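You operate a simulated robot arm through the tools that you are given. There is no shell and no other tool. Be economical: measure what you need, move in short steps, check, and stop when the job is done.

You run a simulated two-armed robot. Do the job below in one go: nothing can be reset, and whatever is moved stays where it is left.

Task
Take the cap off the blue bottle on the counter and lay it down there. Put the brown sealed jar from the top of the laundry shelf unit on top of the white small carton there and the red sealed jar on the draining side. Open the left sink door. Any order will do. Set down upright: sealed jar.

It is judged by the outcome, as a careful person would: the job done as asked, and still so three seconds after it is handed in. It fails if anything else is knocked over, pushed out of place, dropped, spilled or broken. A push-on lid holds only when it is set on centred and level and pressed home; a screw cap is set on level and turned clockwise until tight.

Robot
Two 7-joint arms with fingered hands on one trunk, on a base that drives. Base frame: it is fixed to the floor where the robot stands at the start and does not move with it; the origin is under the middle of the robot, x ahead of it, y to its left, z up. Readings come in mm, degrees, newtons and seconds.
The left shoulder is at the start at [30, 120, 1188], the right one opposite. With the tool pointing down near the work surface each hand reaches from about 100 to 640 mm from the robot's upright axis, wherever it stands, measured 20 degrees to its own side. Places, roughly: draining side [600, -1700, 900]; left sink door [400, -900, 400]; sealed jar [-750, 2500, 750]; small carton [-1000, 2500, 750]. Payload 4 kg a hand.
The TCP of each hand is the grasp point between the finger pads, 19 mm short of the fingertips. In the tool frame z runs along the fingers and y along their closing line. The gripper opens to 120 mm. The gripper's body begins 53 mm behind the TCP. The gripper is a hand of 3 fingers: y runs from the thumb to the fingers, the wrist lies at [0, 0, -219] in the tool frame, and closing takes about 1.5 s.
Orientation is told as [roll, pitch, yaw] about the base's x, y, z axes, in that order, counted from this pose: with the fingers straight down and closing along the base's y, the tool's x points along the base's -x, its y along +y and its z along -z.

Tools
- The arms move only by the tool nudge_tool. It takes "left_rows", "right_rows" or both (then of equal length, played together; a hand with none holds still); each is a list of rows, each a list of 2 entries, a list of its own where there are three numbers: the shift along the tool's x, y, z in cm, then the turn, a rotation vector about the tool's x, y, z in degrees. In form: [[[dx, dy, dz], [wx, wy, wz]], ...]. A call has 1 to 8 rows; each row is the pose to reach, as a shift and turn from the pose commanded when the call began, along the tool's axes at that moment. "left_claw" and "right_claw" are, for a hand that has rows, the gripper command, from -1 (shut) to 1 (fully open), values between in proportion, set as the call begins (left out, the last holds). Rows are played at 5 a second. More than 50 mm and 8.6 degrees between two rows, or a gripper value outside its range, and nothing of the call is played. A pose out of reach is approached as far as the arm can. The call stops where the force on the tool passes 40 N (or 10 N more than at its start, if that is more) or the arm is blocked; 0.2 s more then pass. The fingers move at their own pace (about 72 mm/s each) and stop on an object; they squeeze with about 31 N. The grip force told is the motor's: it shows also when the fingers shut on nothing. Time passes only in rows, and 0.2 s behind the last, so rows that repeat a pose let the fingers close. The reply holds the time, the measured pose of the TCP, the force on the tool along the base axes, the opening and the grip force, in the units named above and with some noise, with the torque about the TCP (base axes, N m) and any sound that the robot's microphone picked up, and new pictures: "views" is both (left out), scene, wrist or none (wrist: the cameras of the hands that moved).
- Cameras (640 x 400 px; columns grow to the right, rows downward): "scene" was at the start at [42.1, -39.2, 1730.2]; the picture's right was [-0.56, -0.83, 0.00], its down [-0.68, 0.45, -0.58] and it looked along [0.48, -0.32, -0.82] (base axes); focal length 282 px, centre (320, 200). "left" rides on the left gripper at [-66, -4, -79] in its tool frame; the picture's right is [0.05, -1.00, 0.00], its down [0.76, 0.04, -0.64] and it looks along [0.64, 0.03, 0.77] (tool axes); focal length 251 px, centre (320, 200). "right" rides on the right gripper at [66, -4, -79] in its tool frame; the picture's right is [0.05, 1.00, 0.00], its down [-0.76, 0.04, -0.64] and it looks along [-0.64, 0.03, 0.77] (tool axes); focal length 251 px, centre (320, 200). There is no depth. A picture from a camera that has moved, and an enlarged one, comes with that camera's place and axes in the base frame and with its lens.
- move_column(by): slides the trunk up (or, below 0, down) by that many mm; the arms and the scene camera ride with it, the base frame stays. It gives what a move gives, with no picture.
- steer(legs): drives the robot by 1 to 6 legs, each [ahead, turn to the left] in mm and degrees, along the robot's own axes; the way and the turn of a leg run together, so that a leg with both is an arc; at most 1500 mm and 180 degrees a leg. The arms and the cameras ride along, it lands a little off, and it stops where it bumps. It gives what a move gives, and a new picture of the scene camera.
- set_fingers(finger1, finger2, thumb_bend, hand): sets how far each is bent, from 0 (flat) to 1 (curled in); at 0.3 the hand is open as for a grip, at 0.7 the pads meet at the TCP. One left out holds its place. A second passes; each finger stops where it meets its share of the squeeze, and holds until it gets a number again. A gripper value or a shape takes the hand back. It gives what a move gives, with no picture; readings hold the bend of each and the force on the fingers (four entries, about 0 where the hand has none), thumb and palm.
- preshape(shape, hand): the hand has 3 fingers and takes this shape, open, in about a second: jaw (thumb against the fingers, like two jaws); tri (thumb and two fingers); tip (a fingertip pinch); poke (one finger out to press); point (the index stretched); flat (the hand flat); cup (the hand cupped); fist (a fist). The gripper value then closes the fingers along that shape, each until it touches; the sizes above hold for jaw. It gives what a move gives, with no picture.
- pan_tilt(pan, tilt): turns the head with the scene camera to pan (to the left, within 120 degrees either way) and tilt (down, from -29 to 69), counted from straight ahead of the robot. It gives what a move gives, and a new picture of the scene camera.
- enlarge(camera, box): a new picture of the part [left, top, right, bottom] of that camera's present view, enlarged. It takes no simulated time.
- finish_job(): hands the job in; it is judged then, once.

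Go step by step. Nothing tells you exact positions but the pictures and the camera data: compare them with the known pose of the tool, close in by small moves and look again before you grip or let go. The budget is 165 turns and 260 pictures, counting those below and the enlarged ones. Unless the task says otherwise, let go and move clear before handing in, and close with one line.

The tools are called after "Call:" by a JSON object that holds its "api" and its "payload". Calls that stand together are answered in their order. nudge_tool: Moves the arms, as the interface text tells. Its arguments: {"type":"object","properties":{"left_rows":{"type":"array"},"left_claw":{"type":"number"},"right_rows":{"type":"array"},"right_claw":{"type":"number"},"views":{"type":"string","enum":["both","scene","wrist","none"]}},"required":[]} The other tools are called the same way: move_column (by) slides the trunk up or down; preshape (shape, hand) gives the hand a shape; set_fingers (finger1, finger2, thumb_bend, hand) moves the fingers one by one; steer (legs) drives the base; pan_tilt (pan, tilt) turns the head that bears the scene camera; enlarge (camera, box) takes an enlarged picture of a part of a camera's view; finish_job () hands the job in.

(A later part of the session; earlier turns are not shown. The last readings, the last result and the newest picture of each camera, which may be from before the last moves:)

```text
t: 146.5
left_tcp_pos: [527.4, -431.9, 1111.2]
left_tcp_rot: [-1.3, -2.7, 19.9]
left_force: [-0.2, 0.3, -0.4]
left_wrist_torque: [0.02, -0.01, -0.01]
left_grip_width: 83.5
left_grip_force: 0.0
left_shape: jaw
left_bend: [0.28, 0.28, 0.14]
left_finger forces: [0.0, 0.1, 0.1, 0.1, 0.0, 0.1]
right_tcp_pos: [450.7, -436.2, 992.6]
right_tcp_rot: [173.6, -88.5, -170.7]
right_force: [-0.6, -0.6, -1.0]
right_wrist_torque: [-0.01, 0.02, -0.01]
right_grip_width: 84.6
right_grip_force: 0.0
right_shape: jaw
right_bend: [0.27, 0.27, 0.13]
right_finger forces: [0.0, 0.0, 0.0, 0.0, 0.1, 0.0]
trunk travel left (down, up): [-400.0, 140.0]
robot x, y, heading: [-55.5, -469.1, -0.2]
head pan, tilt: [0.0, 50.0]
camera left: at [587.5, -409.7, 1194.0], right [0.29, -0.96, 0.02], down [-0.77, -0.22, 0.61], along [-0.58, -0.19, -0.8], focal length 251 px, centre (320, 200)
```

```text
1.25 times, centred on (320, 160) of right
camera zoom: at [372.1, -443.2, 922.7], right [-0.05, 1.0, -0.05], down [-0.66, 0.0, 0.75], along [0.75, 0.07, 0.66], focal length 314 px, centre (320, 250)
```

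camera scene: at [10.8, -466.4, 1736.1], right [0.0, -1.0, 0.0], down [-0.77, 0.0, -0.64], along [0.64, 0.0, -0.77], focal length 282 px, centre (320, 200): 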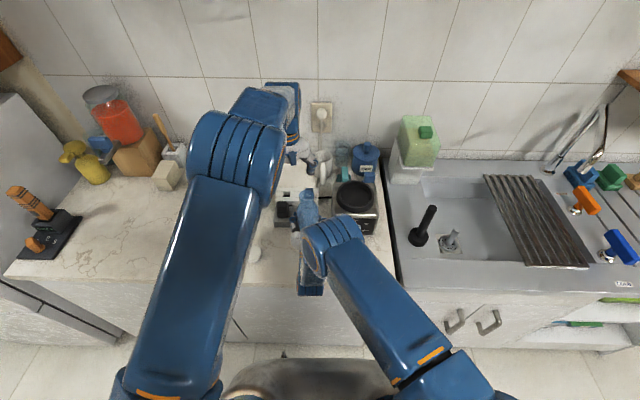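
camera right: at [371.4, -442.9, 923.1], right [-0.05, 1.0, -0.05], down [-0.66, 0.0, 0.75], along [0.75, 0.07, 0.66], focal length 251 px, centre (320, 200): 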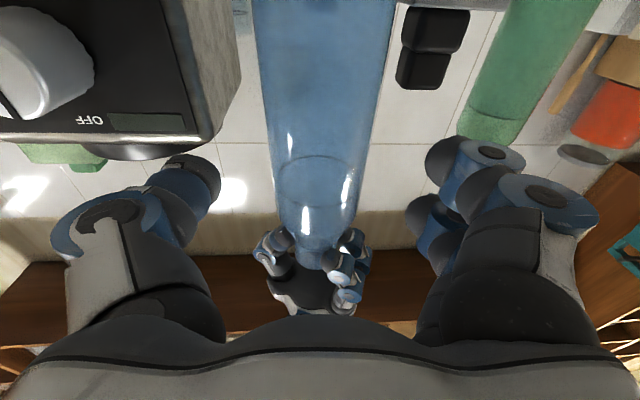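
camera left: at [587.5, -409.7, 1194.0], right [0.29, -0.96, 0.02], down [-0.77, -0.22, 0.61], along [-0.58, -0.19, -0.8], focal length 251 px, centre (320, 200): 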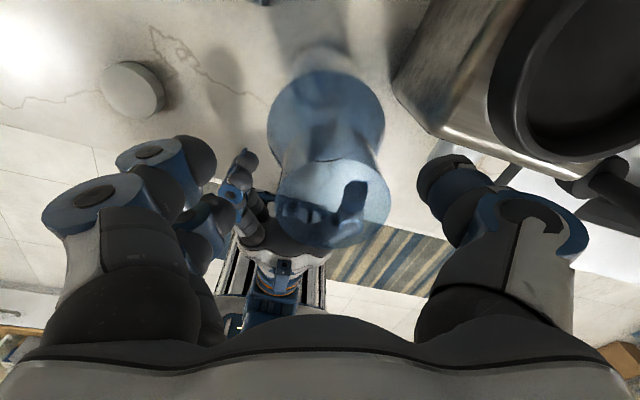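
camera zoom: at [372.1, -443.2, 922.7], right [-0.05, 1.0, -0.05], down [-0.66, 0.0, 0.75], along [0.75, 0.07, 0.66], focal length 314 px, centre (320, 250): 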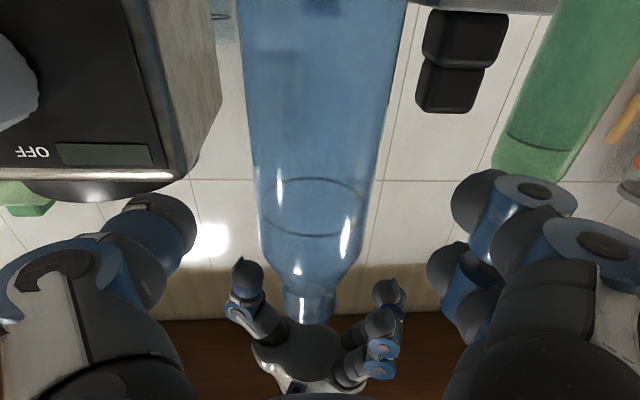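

The bottle stands on its own. Raise the left hand clear and pull the right one back and up.

Call:
{"api": "nudge_tool", "payload": {"left_rows": [[[0, 0, -4], [0, 0, 0]], [[0, 0, -8], [0, 0, 0]], [[0, 0, -13], [0, 0, 0]], [[0, 0, -18], [0, 0, 0]], [[0, 4, -20], [0, 0, 0]], [[3, 8, -20], [0, 0, 0]], [[6, 10, -20], [0, 0, 0]]], "right_rows": [[[-1, 0, -2], [0, 0, 0]], [[-4, 0, -4], [0, 0, 0]], [[-8, -1, -5], [0, 0, 0]], [[-12, -4, -5], [0, 0, 0]], [[-15, -8, -5], [0, 0, 0]], [[-17, -12, -5], [0, 0, 0]], [[-19, -16, -5], [0, 0, 0]]], "views": "scene"}}

Call:
{"api": "enlarge", "payload": {"camera": "scene", "box": [220, 140, 400, 280]}}

```text
t: 148.1
left_tcp_pos: [425.5, -358.6, 1306.5]
left_tcp_rot: [-1.1, -2.7, 19.9]
left_force: [0.1, 0.1, 0.1]
left_wrist_torque: [-0.02, -0.02, 0.01]
left_grip_width: 83.6
left_grip_force: 0.0
left_shape: jaw
left_bend: [0.28, 0.28, 0.14]
left_finger forces: [0.1, 0.1, 0.0, 0.0, 0.0, 0.0]
right_tcp_pos: [402.4, -602.1, 1183.3]
right_tcp_rot: [171.4, -88.5, -168.5]
right_force: [-0.1, 0.4, 0.0]
right_wrist_torque: [0.0, 0.04, 0.0]
right_grip_width: 84.5
right_grip_force: 0.1
right_shape: jaw
right_bend: [0.27, 0.27, 0.13]
right_finger forces: [0.0, 0.0, 0.0, 0.1, 0.0, 0.0]
trunk travel left (down, up): [-400.0, 140.0]
robot x, y, heading: [-51.9, -475.6, 0.0]
head pan, tilt: [0.0, 50.0]
camera scene: at [6.4, -468.7, 1736.3], right [0.0, -1.0, 0.0], down [-0.77, 0.0, -0.64], along [0.64, 0.0, -0.77], focal length 282 px, centre (320, 200)
```

scene: 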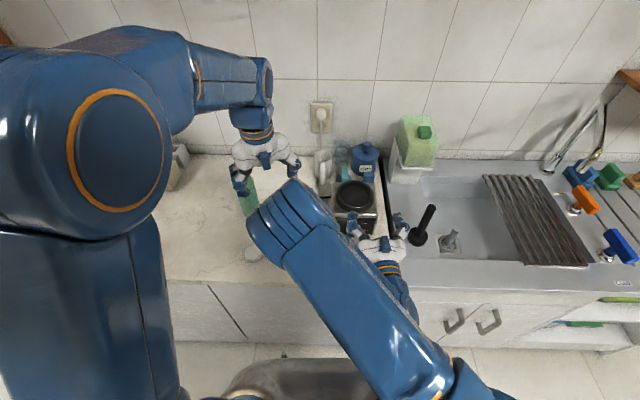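

```text
2.86 times, centred on (310, 210) of scene
camera zoom: at [6.4, -468.7, 1736.3], right [0.0, -1.0, 0.0], down [-0.77, 0.0, -0.64], along [0.64, 0.0, -0.77], focal length 806 px, centre (349, 171)
```

zoom: 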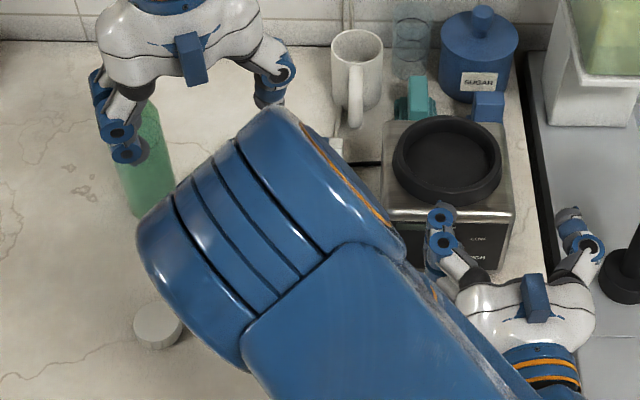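

Bottle job done. Now the sink door: its two bar handles are at about [330, -965, 655] and [330, -1104, 635]; the left door's is the first. I'll reverse in an S-curve to stand near [-380, -900].

Call:
{"api": "steer", "payload": {"legs": [[-100, 0], [-91, 20], [-91, 20], [-91, 20], [-91, 20]]}}

```text
t: 153.4
left_tcp_pos: [-398.6, -182.5, 1307.1]
left_tcp_rot: [-1.2, -2.8, 95.9]
left_force: [-0.5, -0.2, 0.4]
left_wrist_torque: [0.02, -0.02, 0.03]
left_grip_width: 83.9
left_grip_force: 0.0
left_shape: jaw
left_bend: [0.27, 0.27, 0.13]
left_finger forces: [0.0, 0.0, 0.0, 0.0, 0.1, 0.0]
right_tcp_pos: [-169.4, -263.0, 1184.2]
right_tcp_rot: [178.1, -88.4, -99.4]
right_force: [0.1, -0.6, 0.5]
right_wrist_torque: [0.0, 0.02, -0.02]
right_grip_width: 85.0
right_grip_force: 0.0
right_shape: jaw
right_bend: [0.27, 0.27, 0.13]
right_finger forces: [0.1, 0.0, 0.0, 0.0, 0.0, 0.0]
trunk travel left (down, up): [-400.0, 140.0]
robot x, y, heading: [-369.3, -682.2, 71.3]
head pan, tilt: [0.0, 50.0]
stopped in leg 5: the robot was blocked; the commanded pose is now the measured one
camera scene: at [-349.8, -629.3, 1736.4], right [0.95, -0.32, 0.0], down [-0.24, -0.72, -0.64], along [0.21, 0.61, -0.76], focal length 282 px, centre (320, 200)
```

scene: 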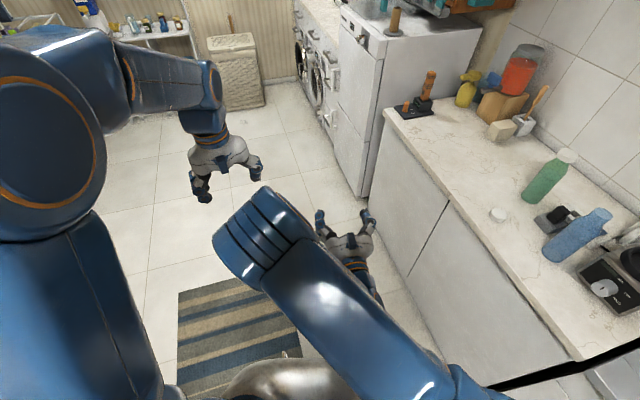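

The bottle and cap look fine. Complete the S-curve and come forward.

Call:
{"api": "steer", "payload": {"legs": [[-91, -18], [-91, -18], [-91, -18], [-91, -17], [240, 0]]}}

```text
t: 159.2
left_tcp_pos: [65.7, -688.4, 1305.6]
left_tcp_rot: [-1.0, -2.7, 24.8]
left_force: [0.7, 0.4, -0.3]
left_wrist_torque: [-0.06, 0.03, 0.0]
left_grip_width: 84.4
left_grip_force: 0.1
left_shape: jaw
left_bend: [0.27, 0.27, 0.13]
left_finger forces: [0.0, 0.0, 0.0, 0.0, 0.1, 0.0]
right_tcp_pos: [63.2, -934.9, 1181.9]
right_tcp_rot: [171.9, -88.6, -164.1]
right_force: [1.0, -0.2, -0.5]
right_wrist_torque: [0.02, -0.03, 0.04]
right_grip_width: 85.2
right_grip_force: 0.0
right_shape: jaw
right_bend: [0.27, 0.27, 0.13]
right_finger forces: [0.0, 0.0, 0.1, 0.0, 0.0, 0.0]
trunk travel left (down, up): [-400.0, 140.0]
robot x, y, heading: [-400.8, -857.4, 0.1]
head pan, tilt: [0.0, 50.0]
camera scene: at [-340.5, -856.7, 1736.2], right [0.0, -1.0, 0.0], down [-0.77, 0.0, -0.64], along [0.64, 0.0, -0.77], focal length 282 px, centre (320, 200)
```

scene: 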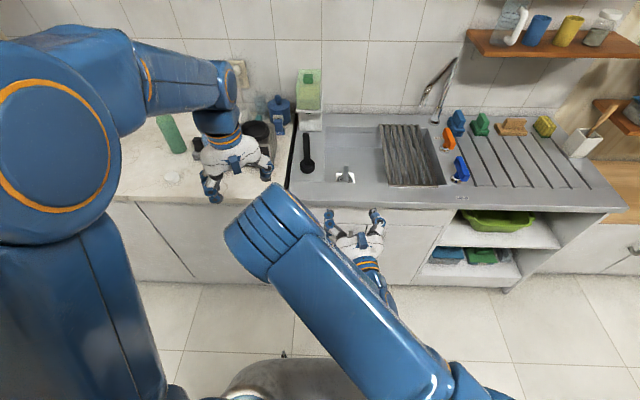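

Well placed. Lower the trunk 380 mm and look at the doors.

Call:
{"api": "move_column", "payload": {"by": -380}}

Call:
{"api": "pan_tilt", "payload": {"pan": -5, "tilt": 45}}

```text
t: 162.9
left_tcp_pos: [65.0, -688.0, 924.9]
left_tcp_rot: [-1.0, -2.7, 24.7]
left_force: [0.0, -0.1, 0.5]
left_wrist_torque: [0.01, -0.01, 0.0]
left_grip_width: 84.3
left_grip_force: 0.1
left_shape: jaw
left_bend: [0.27, 0.27, 0.13]
left_finger forces: [0.0, 0.0, 0.0, 0.1, 0.0, 0.1]
right_tcp_pos: [63.8, -933.6, 802.2]
right_tcp_rot: [174.8, -88.6, -167.0]
right_force: [-0.2, -0.2, 0.1]
right_wrist_torque: [0.01, 0.01, 0.0]
right_grip_width: 85.3
right_grip_force: 0.0
right_shape: jaw
right_bend: [0.27, 0.27, 0.13]
right_finger forces: [0.0, 0.1, 0.0, 0.0, 0.0, 0.1]
trunk travel left (down, up): [-20.0, 520.0]
robot x, y, heading: [-400.2, -855.7, 0.4]
head pan, tilt: [0.0, 50.0]
```

```text
t: 163.6
left_tcp_pos: [64.8, -687.9, 926.5]
left_tcp_rot: [-1.1, -2.7, 24.7]
left_force: [-0.2, -0.1, -0.5]
left_wrist_torque: [-0.03, -0.03, -0.03]
left_grip_width: 84.0
left_grip_force: 0.0
left_shape: jaw
left_bend: [0.27, 0.27, 0.13]
left_finger forces: [0.1, 0.0, 0.0, 0.0, 0.0, 0.0]
right_tcp_pos: [62.4, -933.2, 801.5]
right_tcp_rot: [174.7, -88.6, -166.9]
right_force: [-0.4, -0.2, -0.3]
right_wrist_torque: [-0.01, -0.01, 0.0]
right_grip_width: 85.3
right_grip_force: 0.0
right_shape: jaw
right_bend: [0.27, 0.27, 0.13]
right_finger forces: [0.0, 0.0, 0.0, 0.0, 0.0, 0.1]
trunk travel left (down, up): [-20.0, 520.0]
robot x, y, heading: [-402.1, -858.4, 0.3]
head pan, tilt: [-5.0, 45.0]
camera scene: at [-338.1, -862.1, 1363.1], right [-0.08, -1.0, 0.0], down [-0.71, 0.06, -0.71], along [0.7, -0.06, -0.71], focal length 282 px, centre (320, 200)
```

scene: 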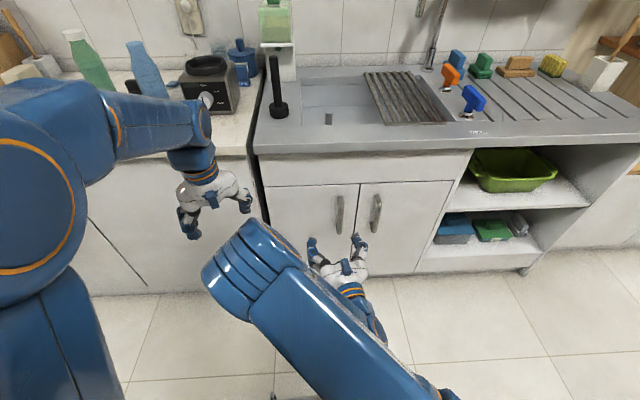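

Clear view: the left door's handle (col 339) is at roughly [340, -988, 595]. I bring the right hand, still horizontal, to about 110 mm in front of it.

Call:
{"api": "nudge_tool", "payload": {"right_rows": [[[3.5, -1.2, 2.6], [0, 0, 0]], [[7, -2.5, 5.2], [0, 0, 0]], [[10.5, -3.7, 7.8], [0, 0, 0]], [[14, -5, 10.4], [0, 0, 0]], [[17.5, -6.2, 13], [0, 0, 0]], [[20.6, -7.4, 15.8], [0, 0, 0]]]}}

```text
t: 164.9
left_tcp_pos: [65.1, -688.2, 926.7]
left_tcp_rot: [-1.1, -2.7, 24.7]
left_force: [-0.3, -0.1, -0.2]
left_wrist_torque: [-0.01, -0.01, 0.0]
left_grip_width: 84.1
left_grip_force: 0.1
left_shape: jaw
left_bend: [0.27, 0.27, 0.13]
left_finger forces: [0.1, 0.0, 0.1, 0.0, 0.0, 0.0]
right_tcp_pos: [234.1, -985.9, 600.7]
right_tcp_rot: [175.8, -88.6, -168.1]
right_force: [0.3, 0.6, 0.3]
right_wrist_torque: [0.01, 0.02, 0.01]
right_grip_width: 85.2
right_grip_force: 0.3
right_shape: jaw
right_bend: [0.27, 0.27, 0.13]
right_finger forces: [0.0, 0.0, 0.1, 0.0, 0.0, 0.0]
trunk travel left (down, up): [-20.0, 520.0]
robot x, y, heading: [-401.2, -858.1, 0.2]
head pan, tilt: [-5.0, 45.0]
camera scene: at [-337.7, -862.4, 1363.1], right [-0.08, -1.0, 0.0], down [-0.71, 0.06, -0.71], along [0.7, -0.06, -0.71], focal length 282 px, centre (320, 200)
camera right: at [156.9, -998.9, 530.8], right [-0.13, 0.99, -0.05], down [-0.66, -0.05, 0.75], along [0.74, 0.14, 0.66], focal length 251 px, centre (320, 200)
```

scene: 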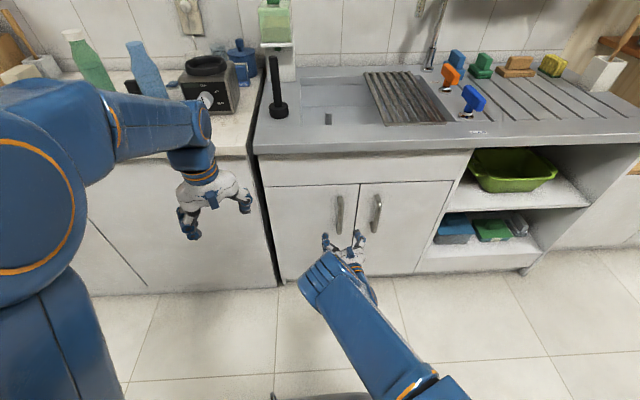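
right: 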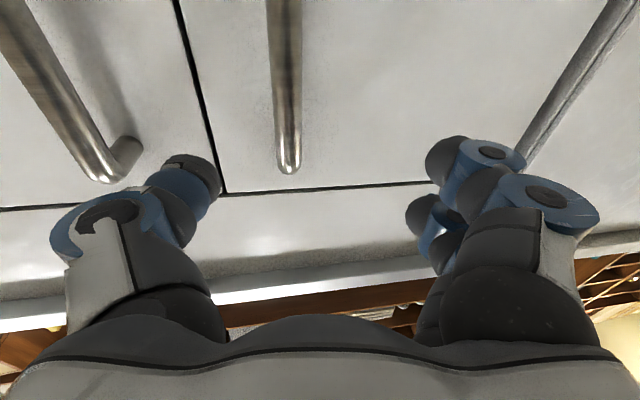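

The bar is right ahead: vertical, y ≈ -993, z from below 540 up to ~649. I yaw the hand square to the door, align, and move in part way.

Call:
{"api": "nudge_tool", "payload": {"right_rows": [[[0, -1, 1.5], [4, 0, 0]], [[0, -2.1, 3], [8, 0, 0]], [[0, -2.1, 5.5], [8, 0, 0]], [[0, -2.1, 7.5], [8, 0, 0]]], "right_claw": 0.2, "views": "wrist"}}

```text
t: 165.9
left_tcp_pos: [65.6, -688.1, 925.7]
left_tcp_rot: [-1.1, -2.6, 24.8]
left_force: [0.4, 0.9, 0.1]
left_wrist_torque: [0.0, 0.0, 0.0]
left_grip_width: 84.0
left_grip_force: 0.1
left_shape: jaw
left_bend: [0.27, 0.27, 0.13]
left_finger forces: [0.0, 0.0, 0.1, 0.1, 0.0, 0.0]
right_tcp_pos: [311.9, -994.1, 603.3]
right_tcp_rot: [166.2, -88.5, -166.3]
right_force: [0.0, -0.1, -0.1]
right_wrist_torque: [0.02, 0.0, 0.0]
right_grip_width: 72.5
right_grip_force: 0.0
right_shape: jaw
right_bend: [0.3, 0.3, 0.92]
right_finger forces: [0.1, 0.0, 0.1, 0.1, 0.0, 0.1]
trunk travel left (down, up): [-20.0, 520.0]
robot x, y, heading: [-398.0, -853.2, 0.2]
head pan, tilt: [-5.0, 45.0]
camera right: at [232.7, -996.1, 533.8], right [0.0, 1.0, -0.05], down [-0.66, 0.04, 0.75], along [0.75, 0.03, 0.66], focal length 251 px, centre (320, 200)
```

right: 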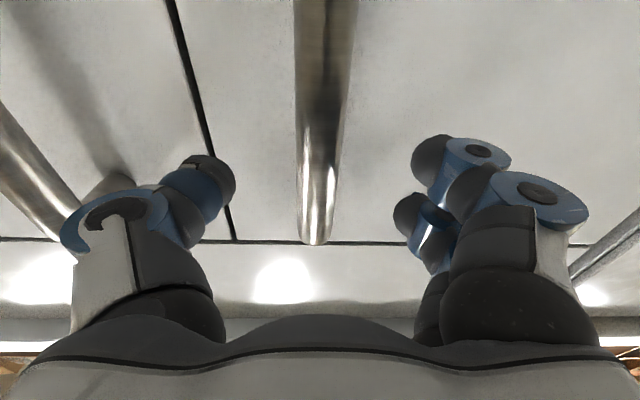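

The bar is centred and at x ≈ 320. Advance 10 mm and close on it.

Call:
{"api": "nudge_tool", "payload": {"right_rows": [[[0, 0, 0.5], [0, 0, 0]], [[0, 0, 1], [0, 0, 0]]], "views": "none"}}

Call:
{"api": "nudge_tool", "payload": {"right_rows": [[[0, 0, 0], [0, 0, 0]], [[0, 0, 0], [0, 0, 0]], [[0, 0, 0], [0, 0, 0]], [[0, 0, 0], [0, 0, 0]], [[0, 0, 0], [0, 0, 0]], [[0, 0, 0], [0, 0, 0]]], "right_claw": -1, "views": "wrist"}}

```text
t: 166.6
left_tcp_pos: [65.7, -688.9, 927.2]
left_tcp_rot: [-1.1, -2.7, 24.7]
left_force: [0.0, 0.3, -0.5]
left_wrist_torque: [-0.02, -0.02, 0.0]
left_grip_width: 84.3
left_grip_force: 0.0
left_shape: jaw
left_bend: [0.27, 0.27, 0.13]
left_finger forces: [0.0, 0.1, 0.0, 0.1, 0.0, 0.0]
right_tcp_pos: [322.2, -994.0, 602.8]
right_tcp_rot: [166.7, -88.5, -166.9]
right_force: [-0.2, -0.5, 0.5]
right_wrist_torque: [0.0, -0.01, -0.02]
right_grip_width: 72.8
right_grip_force: 0.0
right_shape: jaw
right_bend: [0.3, 0.3, 0.92]
right_finger forces: [0.0, 0.0, 0.1, 0.0, 0.0, 0.1]
trunk travel left (down, up): [-20.0, 520.0]
robot x, y, heading: [-403.5, -856.3, 0.1]
head pan, tilt: [-5.0, 45.0]
```

```text
t: 167.9
left_tcp_pos: [65.2, -687.5, 925.9]
left_tcp_rot: [-1.1, -2.7, 24.7]
left_force: [0.0, -0.5, 0.9]
left_wrist_torque: [-0.04, -0.03, 0.02]
left_grip_width: 84.2
left_grip_force: 0.0
left_shape: jaw
left_bend: [0.27, 0.27, 0.13]
left_finger forces: [0.0, 0.0, 0.0, 0.1, 0.1, 0.0]
right_tcp_pos: [321.4, -994.0, 604.0]
right_tcp_rot: [166.8, -88.6, -166.9]
right_force: [1.6, 1.0, -0.6]
right_wrist_torque: [-0.01, 0.02, 0.02]
right_grip_width: 14.8
right_grip_force: 31.2
right_shape: jaw
right_bend: [0.98, 0.98, 0.85]
right_finger forces: [13.5, 13.6, 0.1, 0.0, 26.1, 0.1]
trunk travel left (down, up): [-20.0, 520.0]
robot x, y, heading: [-403.5, -853.4, 0.4]
head pan, tilt: [-5.0, 45.0]
camera right: at [242.5, -996.9, 533.6], right [0.0, 1.0, -0.05], down [-0.66, 0.04, 0.75], along [0.75, 0.03, 0.66], focal length 251 px, centre (320, 200)
```

right: 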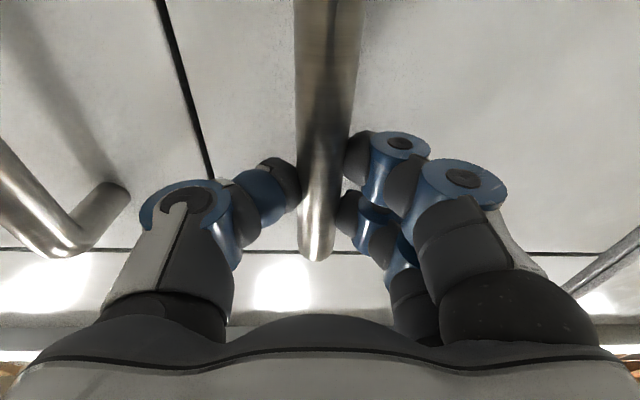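

Firm grip on the bar. Pull it along the door's arc (hinge ≈[350, -748], radius ≈248), first to about 40°.

Call:
{"api": "nudge_tool", "payload": {"right_rows": [[[0, 0.3, -2.1], [2.5, 0, 0]], [[0, 0.9, -4.2], [5, 0, 0]], [[0, 1.6, -6.3], [7.5, 0, 0]], [[0, 2.5, -8.2], [10, 0, 0]], [[0, 3.6, -10.1], [12.5, 0, 0]], [[0, 4.8, -11.9], [15, 0, 0]], [[0, 6.2, -13.6], [17.5, 0, 0]], [[0, 7.7, -15.1], [20, 0, 0]]]}}

```text
t: 169.8
left_tcp_pos: [66.3, -687.4, 925.4]
left_tcp_rot: [-1.2, -2.7, 24.8]
left_force: [1.3, 1.3, 0.3]
left_wrist_torque: [-0.01, -0.01, -0.03]
left_grip_width: 84.0
left_grip_force: 0.1
left_shape: jaw
left_bend: [0.27, 0.27, 0.13]
left_finger forces: [0.2, 0.1, 0.0, 0.0, 0.1, 0.0]
right_tcp_pos: [172.5, -913.5, 600.6]
right_tcp_rot: [150.4, -88.4, -170.4]
right_force: [21.6, 19.5, 9.6]
right_wrist_torque: [-0.06, 0.0, 0.16]
right_grip_width: 12.4
right_grip_force: 30.9
right_shape: jaw
right_bend: [0.48, 0.48, 0.88]
right_finger forces: [19.1, 19.5, 0.0, 0.1, 10.9, 0.0]
trunk travel left (down, up): [-20.0, 520.0]
robot x, y, heading: [-398.9, -855.7, 0.2]
head pan, tilt: [-5.0, 45.0]
camera scene: at [-337.2, -860.3, 1363.1], right [-0.08, -1.0, 0.0], down [-0.71, 0.06, -0.71], along [0.7, -0.06, -0.71], focal length 282 px, centre (320, 200)
camera right: at [97.2, -890.2, 530.9], right [0.34, 0.94, -0.04], down [-0.61, 0.25, 0.75], along [0.71, -0.23, 0.66], focal length 251 px, centre (320, 200)
```

scene: 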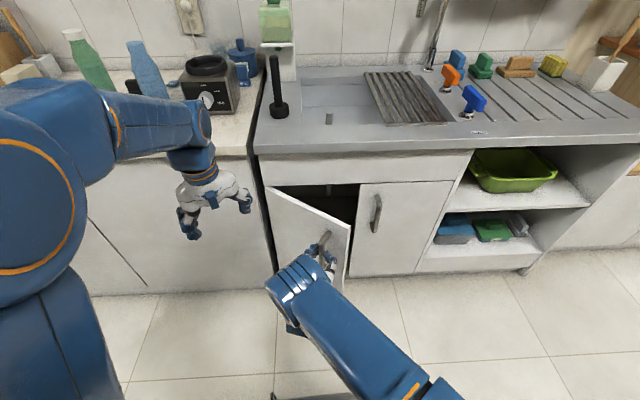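
right: 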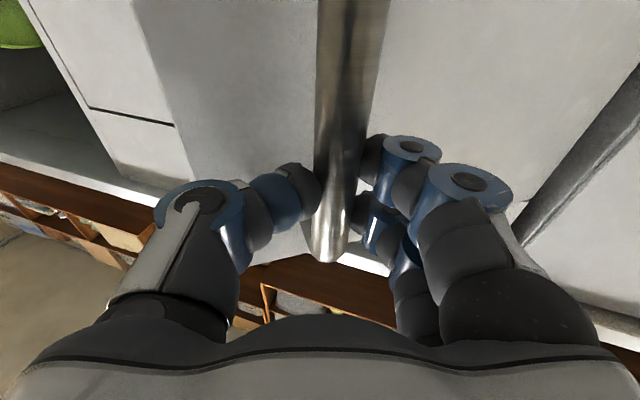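

The door is about 40° open; the force points toward the hinge, so I shrink the radius slightly and continue to ~75–80°.

Call:
{"api": "nudge_tool", "payload": {"right_rows": [[[0, 0.5, 0.2], [0, 0, 0]], [[0, 1.6, -1.5], [3, 0, 0]], [[0, 2.7, -3.2], [5, 0, 0]], [[0, 4.1, -4.7], [8, 0, 0]], [[0, 5.5, -6.2], [10, 0, 0]], [[0, 7.1, -7.5], [13, 0, 0]], [[0, 8.7, -8.7], [15, 0, 0]], [[0, 11, -9.9], [19, 0, 0]]]}}

```text
t: 171.6
left_tcp_pos: [63.1, -688.1, 927.4]
left_tcp_rot: [-1.1, -2.9, 24.7]
left_force: [-0.1, -0.2, 0.0]
left_wrist_torque: [0.01, 0.02, 0.01]
left_grip_width: 84.3
left_grip_force: 0.0
left_shape: jaw
left_bend: [0.27, 0.27, 0.13]
left_finger forces: [0.0, 0.0, 0.1, 0.0, 0.0, 0.0]
right_tcp_pos: [111.9, -780.9, 599.6]
right_tcp_rot: [130.1, -88.7, -169.6]
right_force: [-34.2, -7.9, 12.8]
right_wrist_torque: [-0.08, 0.03, -0.5]
right_grip_width: 16.7
right_grip_force: 30.9
right_shape: jaw
right_bend: [0.5, 0.5, 0.99]
right_finger forces: [11.5, 12.0, 0.0, 0.0, 61.6, 0.0]
trunk travel left (down, up): [-20.0, 520.0]
robot x, y, heading: [-401.0, -852.5, -0.1]
head pan, tilt: [-5.0, 45.0]
camera scene: at [-341.9, -863.0, 1363.3], right [-0.08, -1.0, 0.0], down [-0.7, 0.06, -0.71], along [0.71, -0.06, -0.71], focal length 282 px, centre (320, 200)
camera right: at [48.8, -733.0, 531.0], right [0.64, 0.77, -0.04], down [-0.49, 0.44, 0.76], along [0.6, -0.46, 0.65], focal length 251 px, centre (320, 200)
```

scene: 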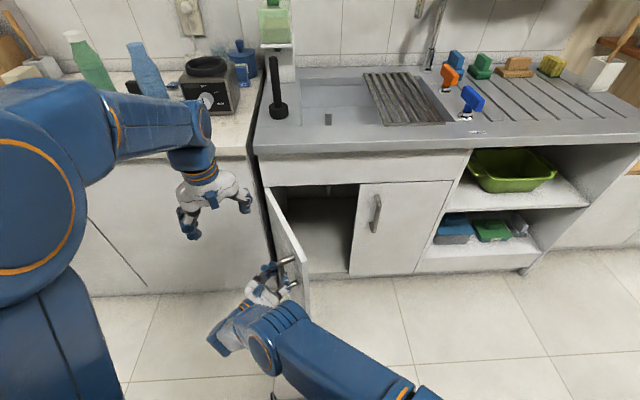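
right: 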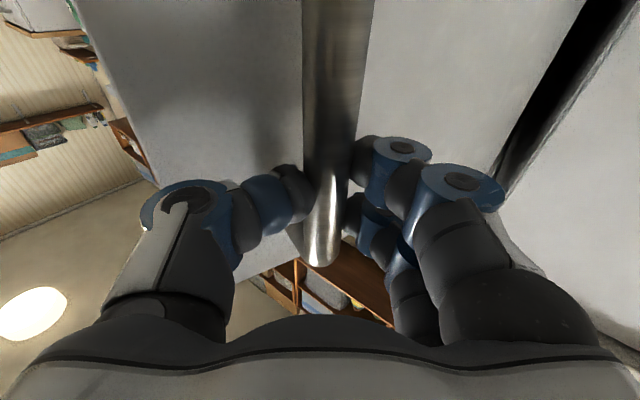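

The door is ~78° open. Release the bar and back the hand out.

Call:
{"api": "nudge_tool", "payload": {"right_rows": [[[0, 0, 0], [0, 0, 0]], [[0, 0, 0], [0, 0, 0]], [[0, 0, 0], [0, 0, 0]], [[0, 0.3, -2], [0, 0, 0]], [[0, 0.5, -5], [0, 0, 0]], [[0, 0.5, -9], [0, 0, 0]], [[0, 0.5, -13], [0, 0, 0]]], "right_claw": 0.4, "views": "scene"}}

```text
t: 173.2
left_tcp_pos: [63.9, -686.1, 927.4]
left_tcp_rot: [-1.3, -2.8, 24.8]
left_force: [-0.9, 0.6, -0.4]
left_wrist_torque: [-0.04, -0.06, 0.01]
left_grip_width: 84.3
left_grip_force: 0.0
left_shape: jaw
left_bend: [0.27, 0.27, 0.13]
left_finger forces: [0.1, 0.0, 0.1, 0.0, 0.0, 0.0]
right_tcp_pos: [21.1, -702.1, 626.2]
right_tcp_rot: [129.2, -88.3, -168.2]
right_force: [0.1, -0.8, 0.0]
right_wrist_torque: [0.03, 0.05, 0.04]
right_grip_width: 83.8
right_grip_force: 0.1
right_shape: jaw
right_bend: [0.27, 0.27, 0.13]
right_finger forces: [0.1, 0.0, 0.0, 0.0, 0.1, 0.1]
right hand out of reach, approached as far as the arm can: row 4, 5, 6, 7
trunk travel left (down, up): [-20.0, 520.0]
robot x, y, heading: [-395.8, -853.9, 0.1]
head pan, tilt: [-5.0, 45.0]
camera scene: at [-341.2, -860.3, 1363.3], right [-0.08, -1.0, 0.0], down [-0.7, 0.06, -0.71], along [0.71, -0.06, -0.71], focal length 282 px, centre (320, 200)
```

scene: 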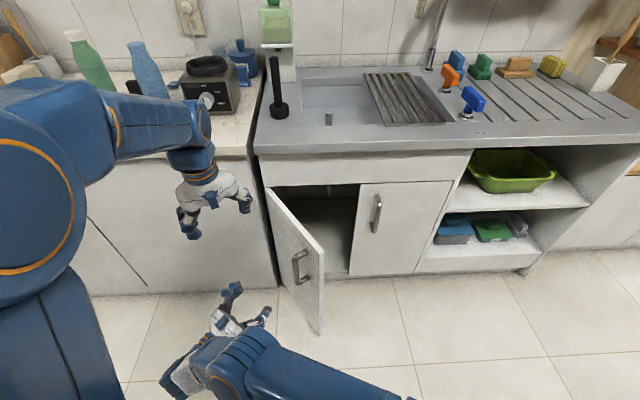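

The door relaxed back to about 57°. To open it further I'll go round its free edge and push it from the inside. First move the closed hand across in front.

Call:
{"api": "nudge_tool", "payload": {"right_rows": [[[0, -3.2, 2.2], [-5, 0, 0]], [[0, -6.4, 4.3], [-10, 0, 0]], [[0, -9.6, 6.5], [-15, 0, 0]], [[0, -12.8, 8.6], [-20, 0, 0]], [[0, -16, 10.8], [-25, 0, 0]], [[0, -19.2, 13], [-30, 0, 0]], [[0, -22.4, 15.1], [-35, 0, 0]], [[0, -25.7, 17.3], [-40, 0, 0]]], "right_claw": -0.6, "views": "scene"}}

```text
t: 174.9
left_tcp_pos: [66.1, -688.4, 926.3]
left_tcp_rot: [-1.0, -2.8, 24.7]
left_force: [-0.3, -0.8, 0.3]
left_wrist_torque: [0.03, -0.03, 0.02]
left_grip_width: 84.1
left_grip_force: 0.0
left_shape: jaw
left_bend: [0.27, 0.27, 0.13]
left_finger forces: [0.1, 0.0, 0.0, 0.0, 0.1, 0.0]
right_tcp_pos: [-8.9, -1011.9, 623.0]
right_tcp_rot: [156.6, -88.9, -155.8]
right_force: [0.8, -0.7, -0.5]
right_wrist_torque: [0.02, 0.0, -0.01]
right_grip_width: 24.2
right_grip_force: 0.1
right_shape: jaw
right_bend: [0.46, 0.46, 0.89]
right_finger forces: [0.0, 0.0, 0.1, 0.1, 0.0, 0.0]
trunk travel left (down, up): [-20.0, 520.0]
robot x, y, heading: [-396.3, -854.7, 0.5]
head pan, tilt: [-5.0, 45.0]
camera scene: at [-337.3, -862.9, 1363.1], right [-0.08, -1.0, 0.0], down [-0.71, 0.06, -0.71], along [0.7, -0.06, -0.71], focal length 282 px, centre (320, 200)
```

scene: 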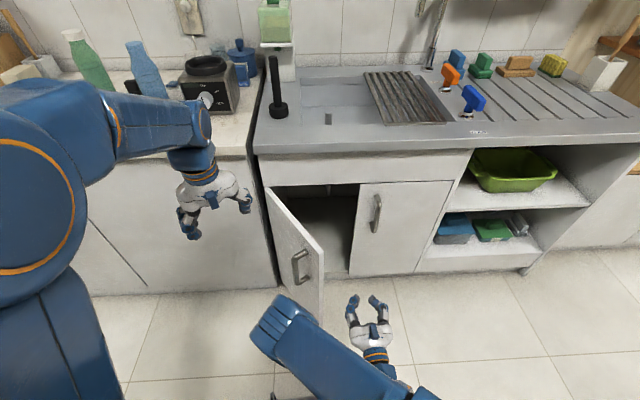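

Now move forward beside the door's inner face, then push it toward +y.

Call:
{"api": "nudge_tool", "payload": {"right_rows": [[[0, 0, 4.5], [0, 0, 0]], [[0, 0, 9], [0, 0, 0]], [[0, 0, 13.5], [0, 0, 0]], [[0, 2, 17.5], [0, 0, 0]], [[0, 6, 17.5], [0, 0, 0]], [[0, 10, 17], [0, 0, 0]], [[0, 13, 16.5], [0, 0, 0]], [[0, 16, 16], [0, 0, 0]]], "right_claw": -1, "views": "scene"}}

```text
t: 176.8
left_tcp_pos: [65.3, -687.2, 926.3]
left_tcp_rot: [-1.2, -2.7, 24.8]
left_force: [0.2, 0.2, -1.1]
left_wrist_torque: [0.01, -0.01, 0.0]
left_grip_width: 84.3
left_grip_force: 0.0
left_shape: jaw
left_bend: [0.27, 0.27, 0.13]
left_finger forces: [0.0, 0.0, 0.0, 0.0, 0.0, 0.0]
right_tcp_pos: [148.4, -848.5, 629.0]
right_tcp_rot: [169.0, -88.5, -168.3]
right_force: [0.3, 0.3, -0.4]
right_wrist_torque: [0.0, 0.01, 0.0]
right_grip_width: 0.0
right_grip_force: 31.7
right_shape: jaw
right_bend: [0.75, 0.75, 0.45]
right_finger forces: [0.0, 0.0, 0.0, 0.0, 0.0, 0.0]
trunk travel left (down, up): [-20.0, 520.0]
robot x, y, heading: [-401.9, -858.3, 0.3]
head pan, tilt: [-5.0, 45.0]
camera scene: at [-338.1, -862.0, 1363.2], right [-0.08, -1.0, 0.0], down [-0.7, 0.06, -0.71], along [0.7, -0.06, -0.71], focal length 282 px, centre (320, 200)
```

scene: 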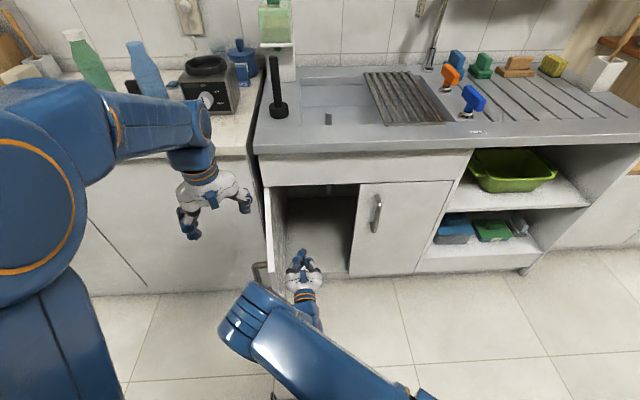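

The door stands about 90° open. Withdraw the hand away from it and straight back.

Call:
{"api": "nudge_tool", "payload": {"right_rows": [[[0, -4, 0], [0, 0, 0]], [[0, -8, -1], [0, 0, 0]], [[0, -11, -4], [0, 0, 0]], [[0, -13, -8], [0, 0, 0]], [[0, -14, -12], [0, 0, 0]], [[0, -15, -15], [0, 0, 0]]], "views": "none"}}

Call:
{"api": "move_column", "payload": {"by": 380}}

Call:
{"api": "pan_tilt", "payload": {"pan": 0, "tilt": 50}}

```text
t: 178.2
left_tcp_pos: [65.6, -688.8, 926.8]
left_tcp_rot: [-1.1, -2.7, 24.6]
left_force: [-0.6, 0.3, 0.1]
left_wrist_torque: [-0.02, -0.01, 0.04]
left_grip_width: 84.1
left_grip_force: 0.1
left_shape: jaw
left_bend: [0.27, 0.27, 0.13]
left_finger forces: [0.1, 0.0, 0.0, 0.1, 0.0, 0.0]
right_tcp_pos: [2.5, -1000.7, 621.4]
right_tcp_rot: [167.3, -88.5, -166.5]
right_force: [-1.1, -0.5, 0.3]
right_wrist_torque: [-0.02, 0.01, 0.05]
right_grip_width: 0.0
right_grip_force: 31.1
right_shape: jaw
right_bend: [0.75, 0.75, 0.45]
right_finger forces: [0.0, 0.1, 0.0, 0.1, 0.0, 0.0]
trunk travel left (down, up): [-20.0, 520.0]
robot x, y, heading: [-399.1, -855.5, 0.3]
head pan, tilt: [-5.0, 45.0]
```

```text
t: 181.8
left_tcp_pos: [66.0, -687.7, 1306.6]
left_tcp_rot: [-1.1, -2.7, 24.7]
left_force: [0.7, -0.3, -0.8]
left_wrist_torque: [0.0, 0.02, -0.02]
left_grip_width: 84.1
left_grip_force: 0.0
left_shape: jaw
left_bend: [0.27, 0.27, 0.13]
left_finger forces: [0.1, 0.0, 0.1, 0.0, 0.0, 0.2]
right_tcp_pos: [2.5, -1000.4, 1001.7]
right_tcp_rot: [167.7, -88.6, -167.0]
right_force: [-0.4, -1.0, 1.0]
right_wrist_torque: [-0.01, 0.01, 0.04]
right_grip_width: 0.1
right_grip_force: 30.8
right_shape: jaw
right_bend: [0.75, 0.75, 0.45]
right_finger forces: [0.0, 0.0, 0.0, 0.1, 0.1, 0.1]
trunk travel left (down, up): [-400.0, 140.0]
robot x, y, heading: [-399.7, -853.0, 0.3]
head pan, tilt: [-5.0, 45.0]
```

```text
t: 182.5
left_tcp_pos: [64.3, -687.5, 1305.6]
left_tcp_rot: [-1.1, -2.6, 24.7]
left_force: [0.1, 0.5, -0.7]
left_wrist_torque: [0.0, -0.02, 0.01]
left_grip_width: 84.1
left_grip_force: 0.1
left_shape: jaw
left_bend: [0.27, 0.27, 0.13]
left_finger forces: [0.0, 0.0, 0.0, 0.0, 0.1, 0.0]
right_tcp_pos: [3.0, -999.4, 1001.8]
right_tcp_rot: [167.8, -88.6, -167.1]
right_force: [0.4, -0.1, -0.1]
right_wrist_torque: [-0.02, 0.05, 0.02]
right_grip_width: 0.0
right_grip_force: 30.4
right_shape: jaw
right_bend: [0.75, 0.75, 0.45]
right_finger forces: [0.0, 0.1, 0.1, 0.0, 0.0, 0.1]
trunk travel left (down, up): [-400.0, 140.0]
robot x, y, heading: [-402.8, -855.8, 0.0]
head pan, tilt: [0.0, 50.0]
camera scene: at [-342.0, -855.1, 1736.3], right [0.0, -1.0, 0.0], down [-0.77, 0.0, -0.64], along [0.64, 0.0, -0.77], focal length 282 px, centre (320, 200)
```

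scene: 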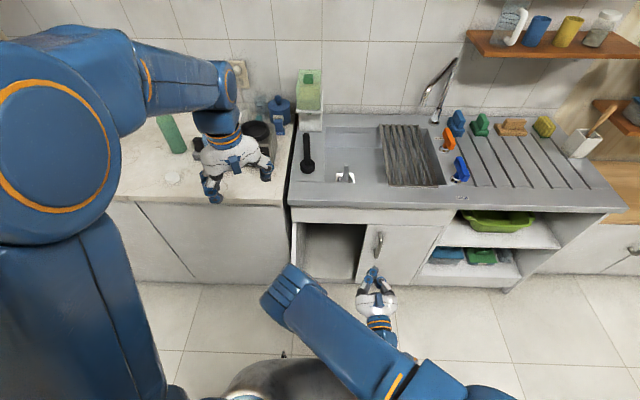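

The door is open and the sink area undisturbed. Now to the laundry shelf unit near [-850, 2500]: back off and turn left in short legs.

Call:
{"api": "steer", "payload": {"legs": [[-330, 0], [0, 18], [0, 18], [0, 18], [0, 18], [0, 18]]}}

```text
t: 187.8
left_tcp_pos: [-586.9, -380.3, 1305.8]
left_tcp_rot: [-1.1, -2.7, 78.3]
left_force: [-0.2, -0.3, -0.2]
left_wrist_torque: [-0.03, 0.01, -0.03]
left_grip_width: 83.9
left_grip_force: 0.0
left_shape: jaw
left_bend: [0.27, 0.27, 0.14]
left_finger forces: [0.0, 0.0, 0.0, 0.1, 0.0, 0.1]
right_tcp_pos: [-371.1, -613.3, 1001.6]
right_tcp_rot: [162.0, -88.3, -107.5]
right_force: [-0.2, 0.3, 0.3]
right_wrist_torque: [-0.01, -0.01, -0.06]
right_grip_width: 0.0
right_grip_force: 30.8
right_shape: jaw
right_bend: [0.75, 0.75, 0.45]
right_finger forces: [0.1, 0.1, 0.1, 0.0, 0.0, 0.0]
trunk travel left (down, up): [-400.0, 140.0]
robot x, y, heading: [-679.7, -891.3, 55.1]
head pan, tilt: [0.0, 50.0]
stopped in leg 4: the robot was blocked; the commanded pose is now the measured one
camera scene: at [-647.2, -841.9, 1736.2], right [0.82, -0.57, 0.0], down [-0.44, -0.63, -0.64], along [0.37, 0.53, -0.77], focal length 282 px, centre (320, 200)
```

scene: 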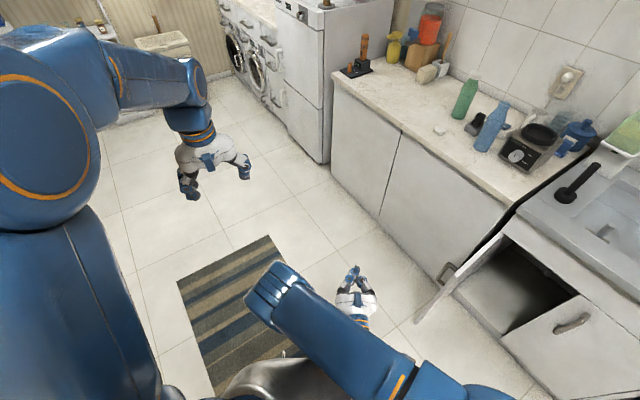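

Call:
{"api": "steer", "payload": {"legs": [[100, 17], [100, 17], [1000, 0]]}}

```text
t: 194.8
left_tcp_pos: [-838.4, 756.9, 1305.7]
left_tcp_rot: [-1.0, -2.7, 113.5]
left_force: [0.1, -0.4, 0.4]
left_wrist_torque: [-0.03, 0.02, -0.02]
left_grip_width: 84.1
left_grip_force: 0.0
left_shape: jaw
left_bend: [0.27, 0.27, 0.13]
left_finger forces: [0.0, 0.1, 0.0, 0.1, 0.0, 0.0]
right_tcp_pos: [-528.5, 689.7, 1001.7]
right_tcp_rot: [161.8, -88.3, -72.1]
right_force: [-0.4, 0.4, 0.4]
right_wrist_torque: [0.03, 0.01, -0.01]
right_grip_width: 0.0
right_grip_force: 31.6
right_shape: jaw
right_bend: [0.75, 0.75, 0.45]
right_finger forces: [0.0, 0.0, 0.0, 0.0, 0.0, 0.1]
trunk travel left (down, up): [-400.0, 140.0]
robot x, y, heading: [-624.4, 284.5, 90.2]
head pan, tilt: [0.0, 50.0]
camera scene: at [-622.2, 344.0, 1736.2], right [1.0, 0.0, 0.0], down [0.0, -0.77, -0.64], along [0.0, 0.64, -0.77], focal length 282 px, centre (320, 200)
```

scene: 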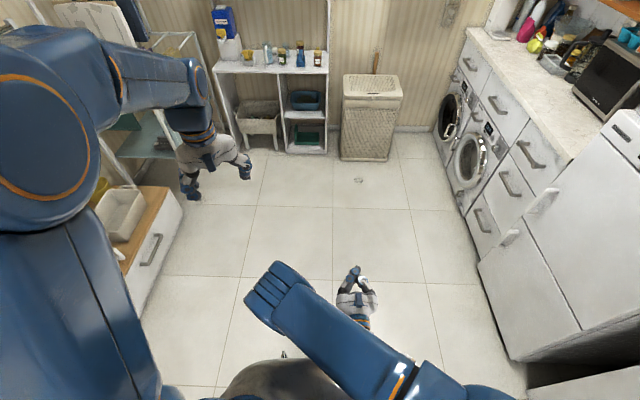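

The shelf unit is ahead. Zoom in on its top.

Call:
{"api": "enlarge", "payload": {"camera": "scene", "box": [195, 0, 345, 100]}}

```text
4.00 times, centred on (270, 50) of scene
camera zoom: at [-622.2, 344.0, 1736.2], right [1.0, 0.0, 0.0], down [0.0, -0.77, -0.64], along [0.0, 0.64, -0.77], focal length 1128 px, centre (520, 800)
```

zoom: 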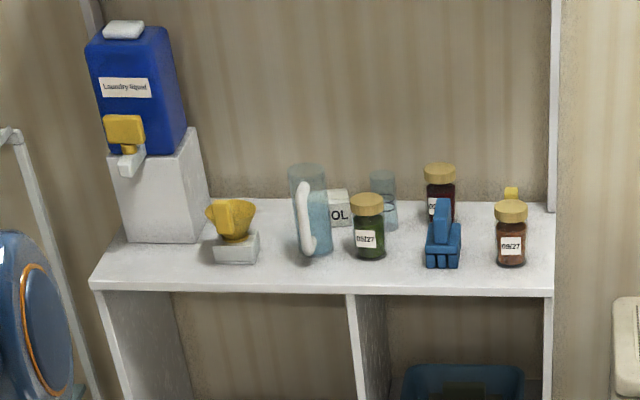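

I see on the top: green, brown/red and dark jars with wooden lids, jug, a white carton marked "..OL" behind the jug. Drive closer, shifting left ~200 mm.

Call:
{"api": "steer", "payload": {"legs": [[0, 7.5], [800, 0], [790, 0], [0, -7.5]]}}

Call:
{"api": "pan_tilt", "payload": {"pan": 0, "tilt": 42}}

```text
t: 204.2
left_tcp_pos: [-1034.3, 2340.7, 1305.9]
left_tcp_rot: [-1.0, -2.6, 113.0]
left_force: [-0.1, -0.4, 0.8]
left_wrist_torque: [-0.02, 0.02, -0.01]
left_grip_width: 84.0
left_grip_force: 0.1
left_shape: jaw
left_bend: [0.27, 0.27, 0.13]
left_finger forces: [0.0, 0.0, 0.0, 0.0, 0.0, 0.0]
right_tcp_pos: [-725.5, 2271.9, 1001.9]
right_tcp_rot: [160.2, -88.3, -71.0]
right_force: [0.1, 0.1, -0.9]
right_wrist_torque: [0.01, 0.01, 0.02]
right_grip_width: 0.1
right_grip_force: 30.9
right_shape: jaw
right_bend: [0.75, 0.75, 0.45]
right_finger forces: [0.0, 0.0, 0.0, 0.1, 0.0, 0.1]
trunk travel left (down, up): [-400.0, 140.0]
robot x, y, heading: [-834.7, 1869.1, 90.1]
head pan, tilt: [0.0, 50.0]
camera scene: at [-830.2, 1926.0, 1736.3], right [1.0, 0.0, 0.0], down [0.0, -0.77, -0.64], along [0.0, 0.64, -0.77], focal length 282 px, centre (320, 200)
```

scene: 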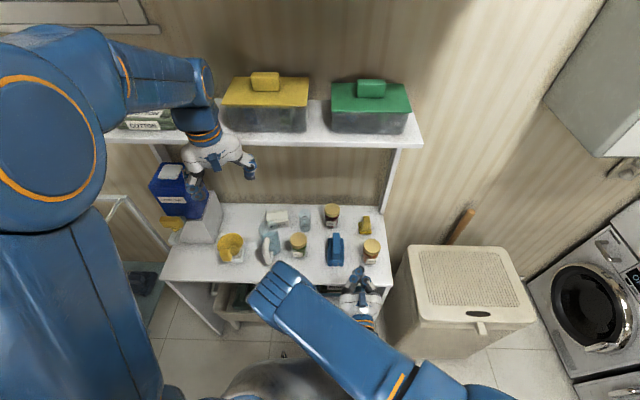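

```text
t: 204.9
left_tcp_pos: [-1034.7, 2341.0, 1305.9]
left_tcp_rot: [-0.9, -2.7, 113.0]
left_force: [0.2, -0.4, 0.4]
left_wrist_torque: [0.0, 0.0, 0.01]
left_grip_width: 83.9
left_grip_force: 0.1
left_shape: jaw
left_bend: [0.27, 0.27, 0.13]
left_finger forces: [0.1, 0.0, 0.0, 0.0, 0.0, 0.0]
right_tcp_pos: [-726.3, 2270.5, 1003.5]
right_tcp_rot: [160.1, -88.3, -70.8]
right_force: [0.3, -0.2, -1.3]
right_wrist_torque: [0.04, 0.03, 0.0]
right_grip_width: 0.0
right_grip_force: 31.2
right_shape: jaw
right_bend: [0.75, 0.75, 0.45]
right_finger forces: [0.1, 0.1, 0.0, 0.1, 0.1, 0.1]
trunk travel left (down, up): [-400.0, 140.0]
robot x, y, heading: [-829.7, 1864.7, 90.1]
head pan, tilt: [0.0, 42.0]
camera scene: at [-830.8, 1933.1, 1747.4], right [1.0, 0.0, 0.0], down [0.0, -0.67, -0.74], along [0.0, 0.74, -0.67], focal length 282 px, centre (320, 200)
```

scene: 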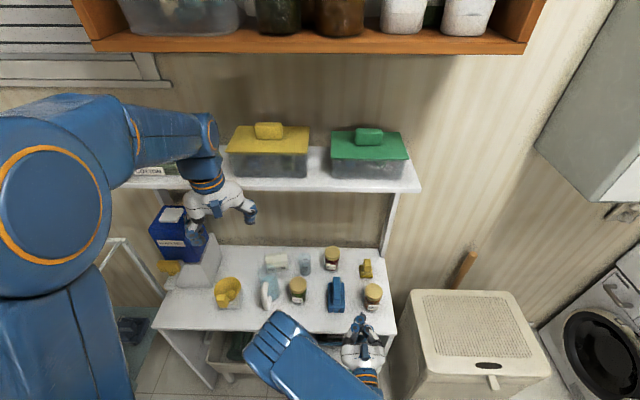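

Call:
{"api": "enlarge", "payload": {"camera": "scene", "box": [200, 235, 400, 345]}}

```text
3.20 times, centred on (300, 290) of scene
camera zoom: at [-830.8, 1933.1, 1747.4], right [1.0, 0.0, 0.0], down [0.0, -0.67, -0.74], along [0.0, 0.74, -0.67], focal length 903 px, centre (384, -88)
```

zoom: 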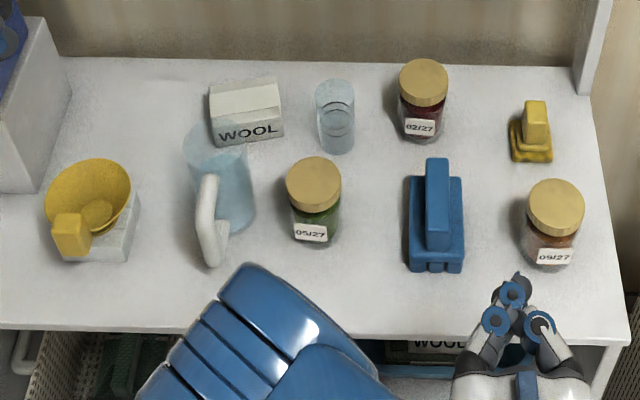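

Brown jar ≈[-638, 2462], red jar ≈[-780, 2634], WOOL carton top ≈[-1006, 2620, 809]. Before moving closer, I retract the left hand and turn the right hand to point down, raised.

Call:
{"api": "nudge_tool", "payload": {"left_rows": [[[2, 0.8, 0], [0, 0, 0]], [[4, 1.7, 0], [0, 0, 0]], [[6, 2.5, 0], [0, 0, 0]], [[8, 3.4, 0], [0, 0, 0]], [[10, 4.2, 0], [0, 0, 0]], [[12, 5, 0], [0, 0, 0]], [[13.8, 5.9, 0], [0, 0, 0]], [[13.8, 5.9, 0], [0, 0, 0]]], "right_rows": [[[-1.5, 0, 0], [0, 7, 0]], [[-3, 0, -1], [0, 14, 0]], [[-5, 0, -2], [0, 21, 0]], [[-7, 0, -3], [0, 28, 0]], [[-9, 0, -4], [0, 35, 0]], [[-11, 0, -5], [0, 42, 0]], [[-12, 0, -6], [0, 49, 0]], [[-13, 0, -7], [0, 56, 0]]], "right_claw": 0.3, "left_claw": 0.3, "views": "none"}}

```text
t: 206.7
left_tcp_pos: [-1033.7, 2191.3, 1298.6]
left_tcp_rot: [-1.0, -2.7, 112.9]
left_force: [-0.4, -0.2, -0.5]
left_wrist_torque: [0.0, -0.01, 0.03]
left_grip_width: 78.8
left_grip_force: 0.0
left_shape: jaw
left_bend: [0.29, 0.29, 0.16]
left_finger forces: [0.0, 0.0, 0.0, 0.0, 0.0, 0.0]
right_tcp_pos: [-750.9, 2257.2, 1122.0]
right_tcp_rot: [0.6, -35.4, 88.8]
right_force: [0.0, 0.4, 0.5]
right_wrist_torque: [0.01, 0.0, 0.04]
right_grip_width: 78.1
right_grip_force: 0.0
right_shape: jaw
right_bend: [0.29, 0.29, 0.16]
right_finger forces: [0.0, 0.0, 0.0, 0.0, 0.1, 0.1]
right hand out of reach, approached as far as the arm can: row 4, 5, 6, 7, 8
trunk travel left (down, up): [-400.0, 140.0]
robot x, y, heading: [-834.2, 1868.2, 89.7]
head pan, tilt: [0.0, 42.0]
```

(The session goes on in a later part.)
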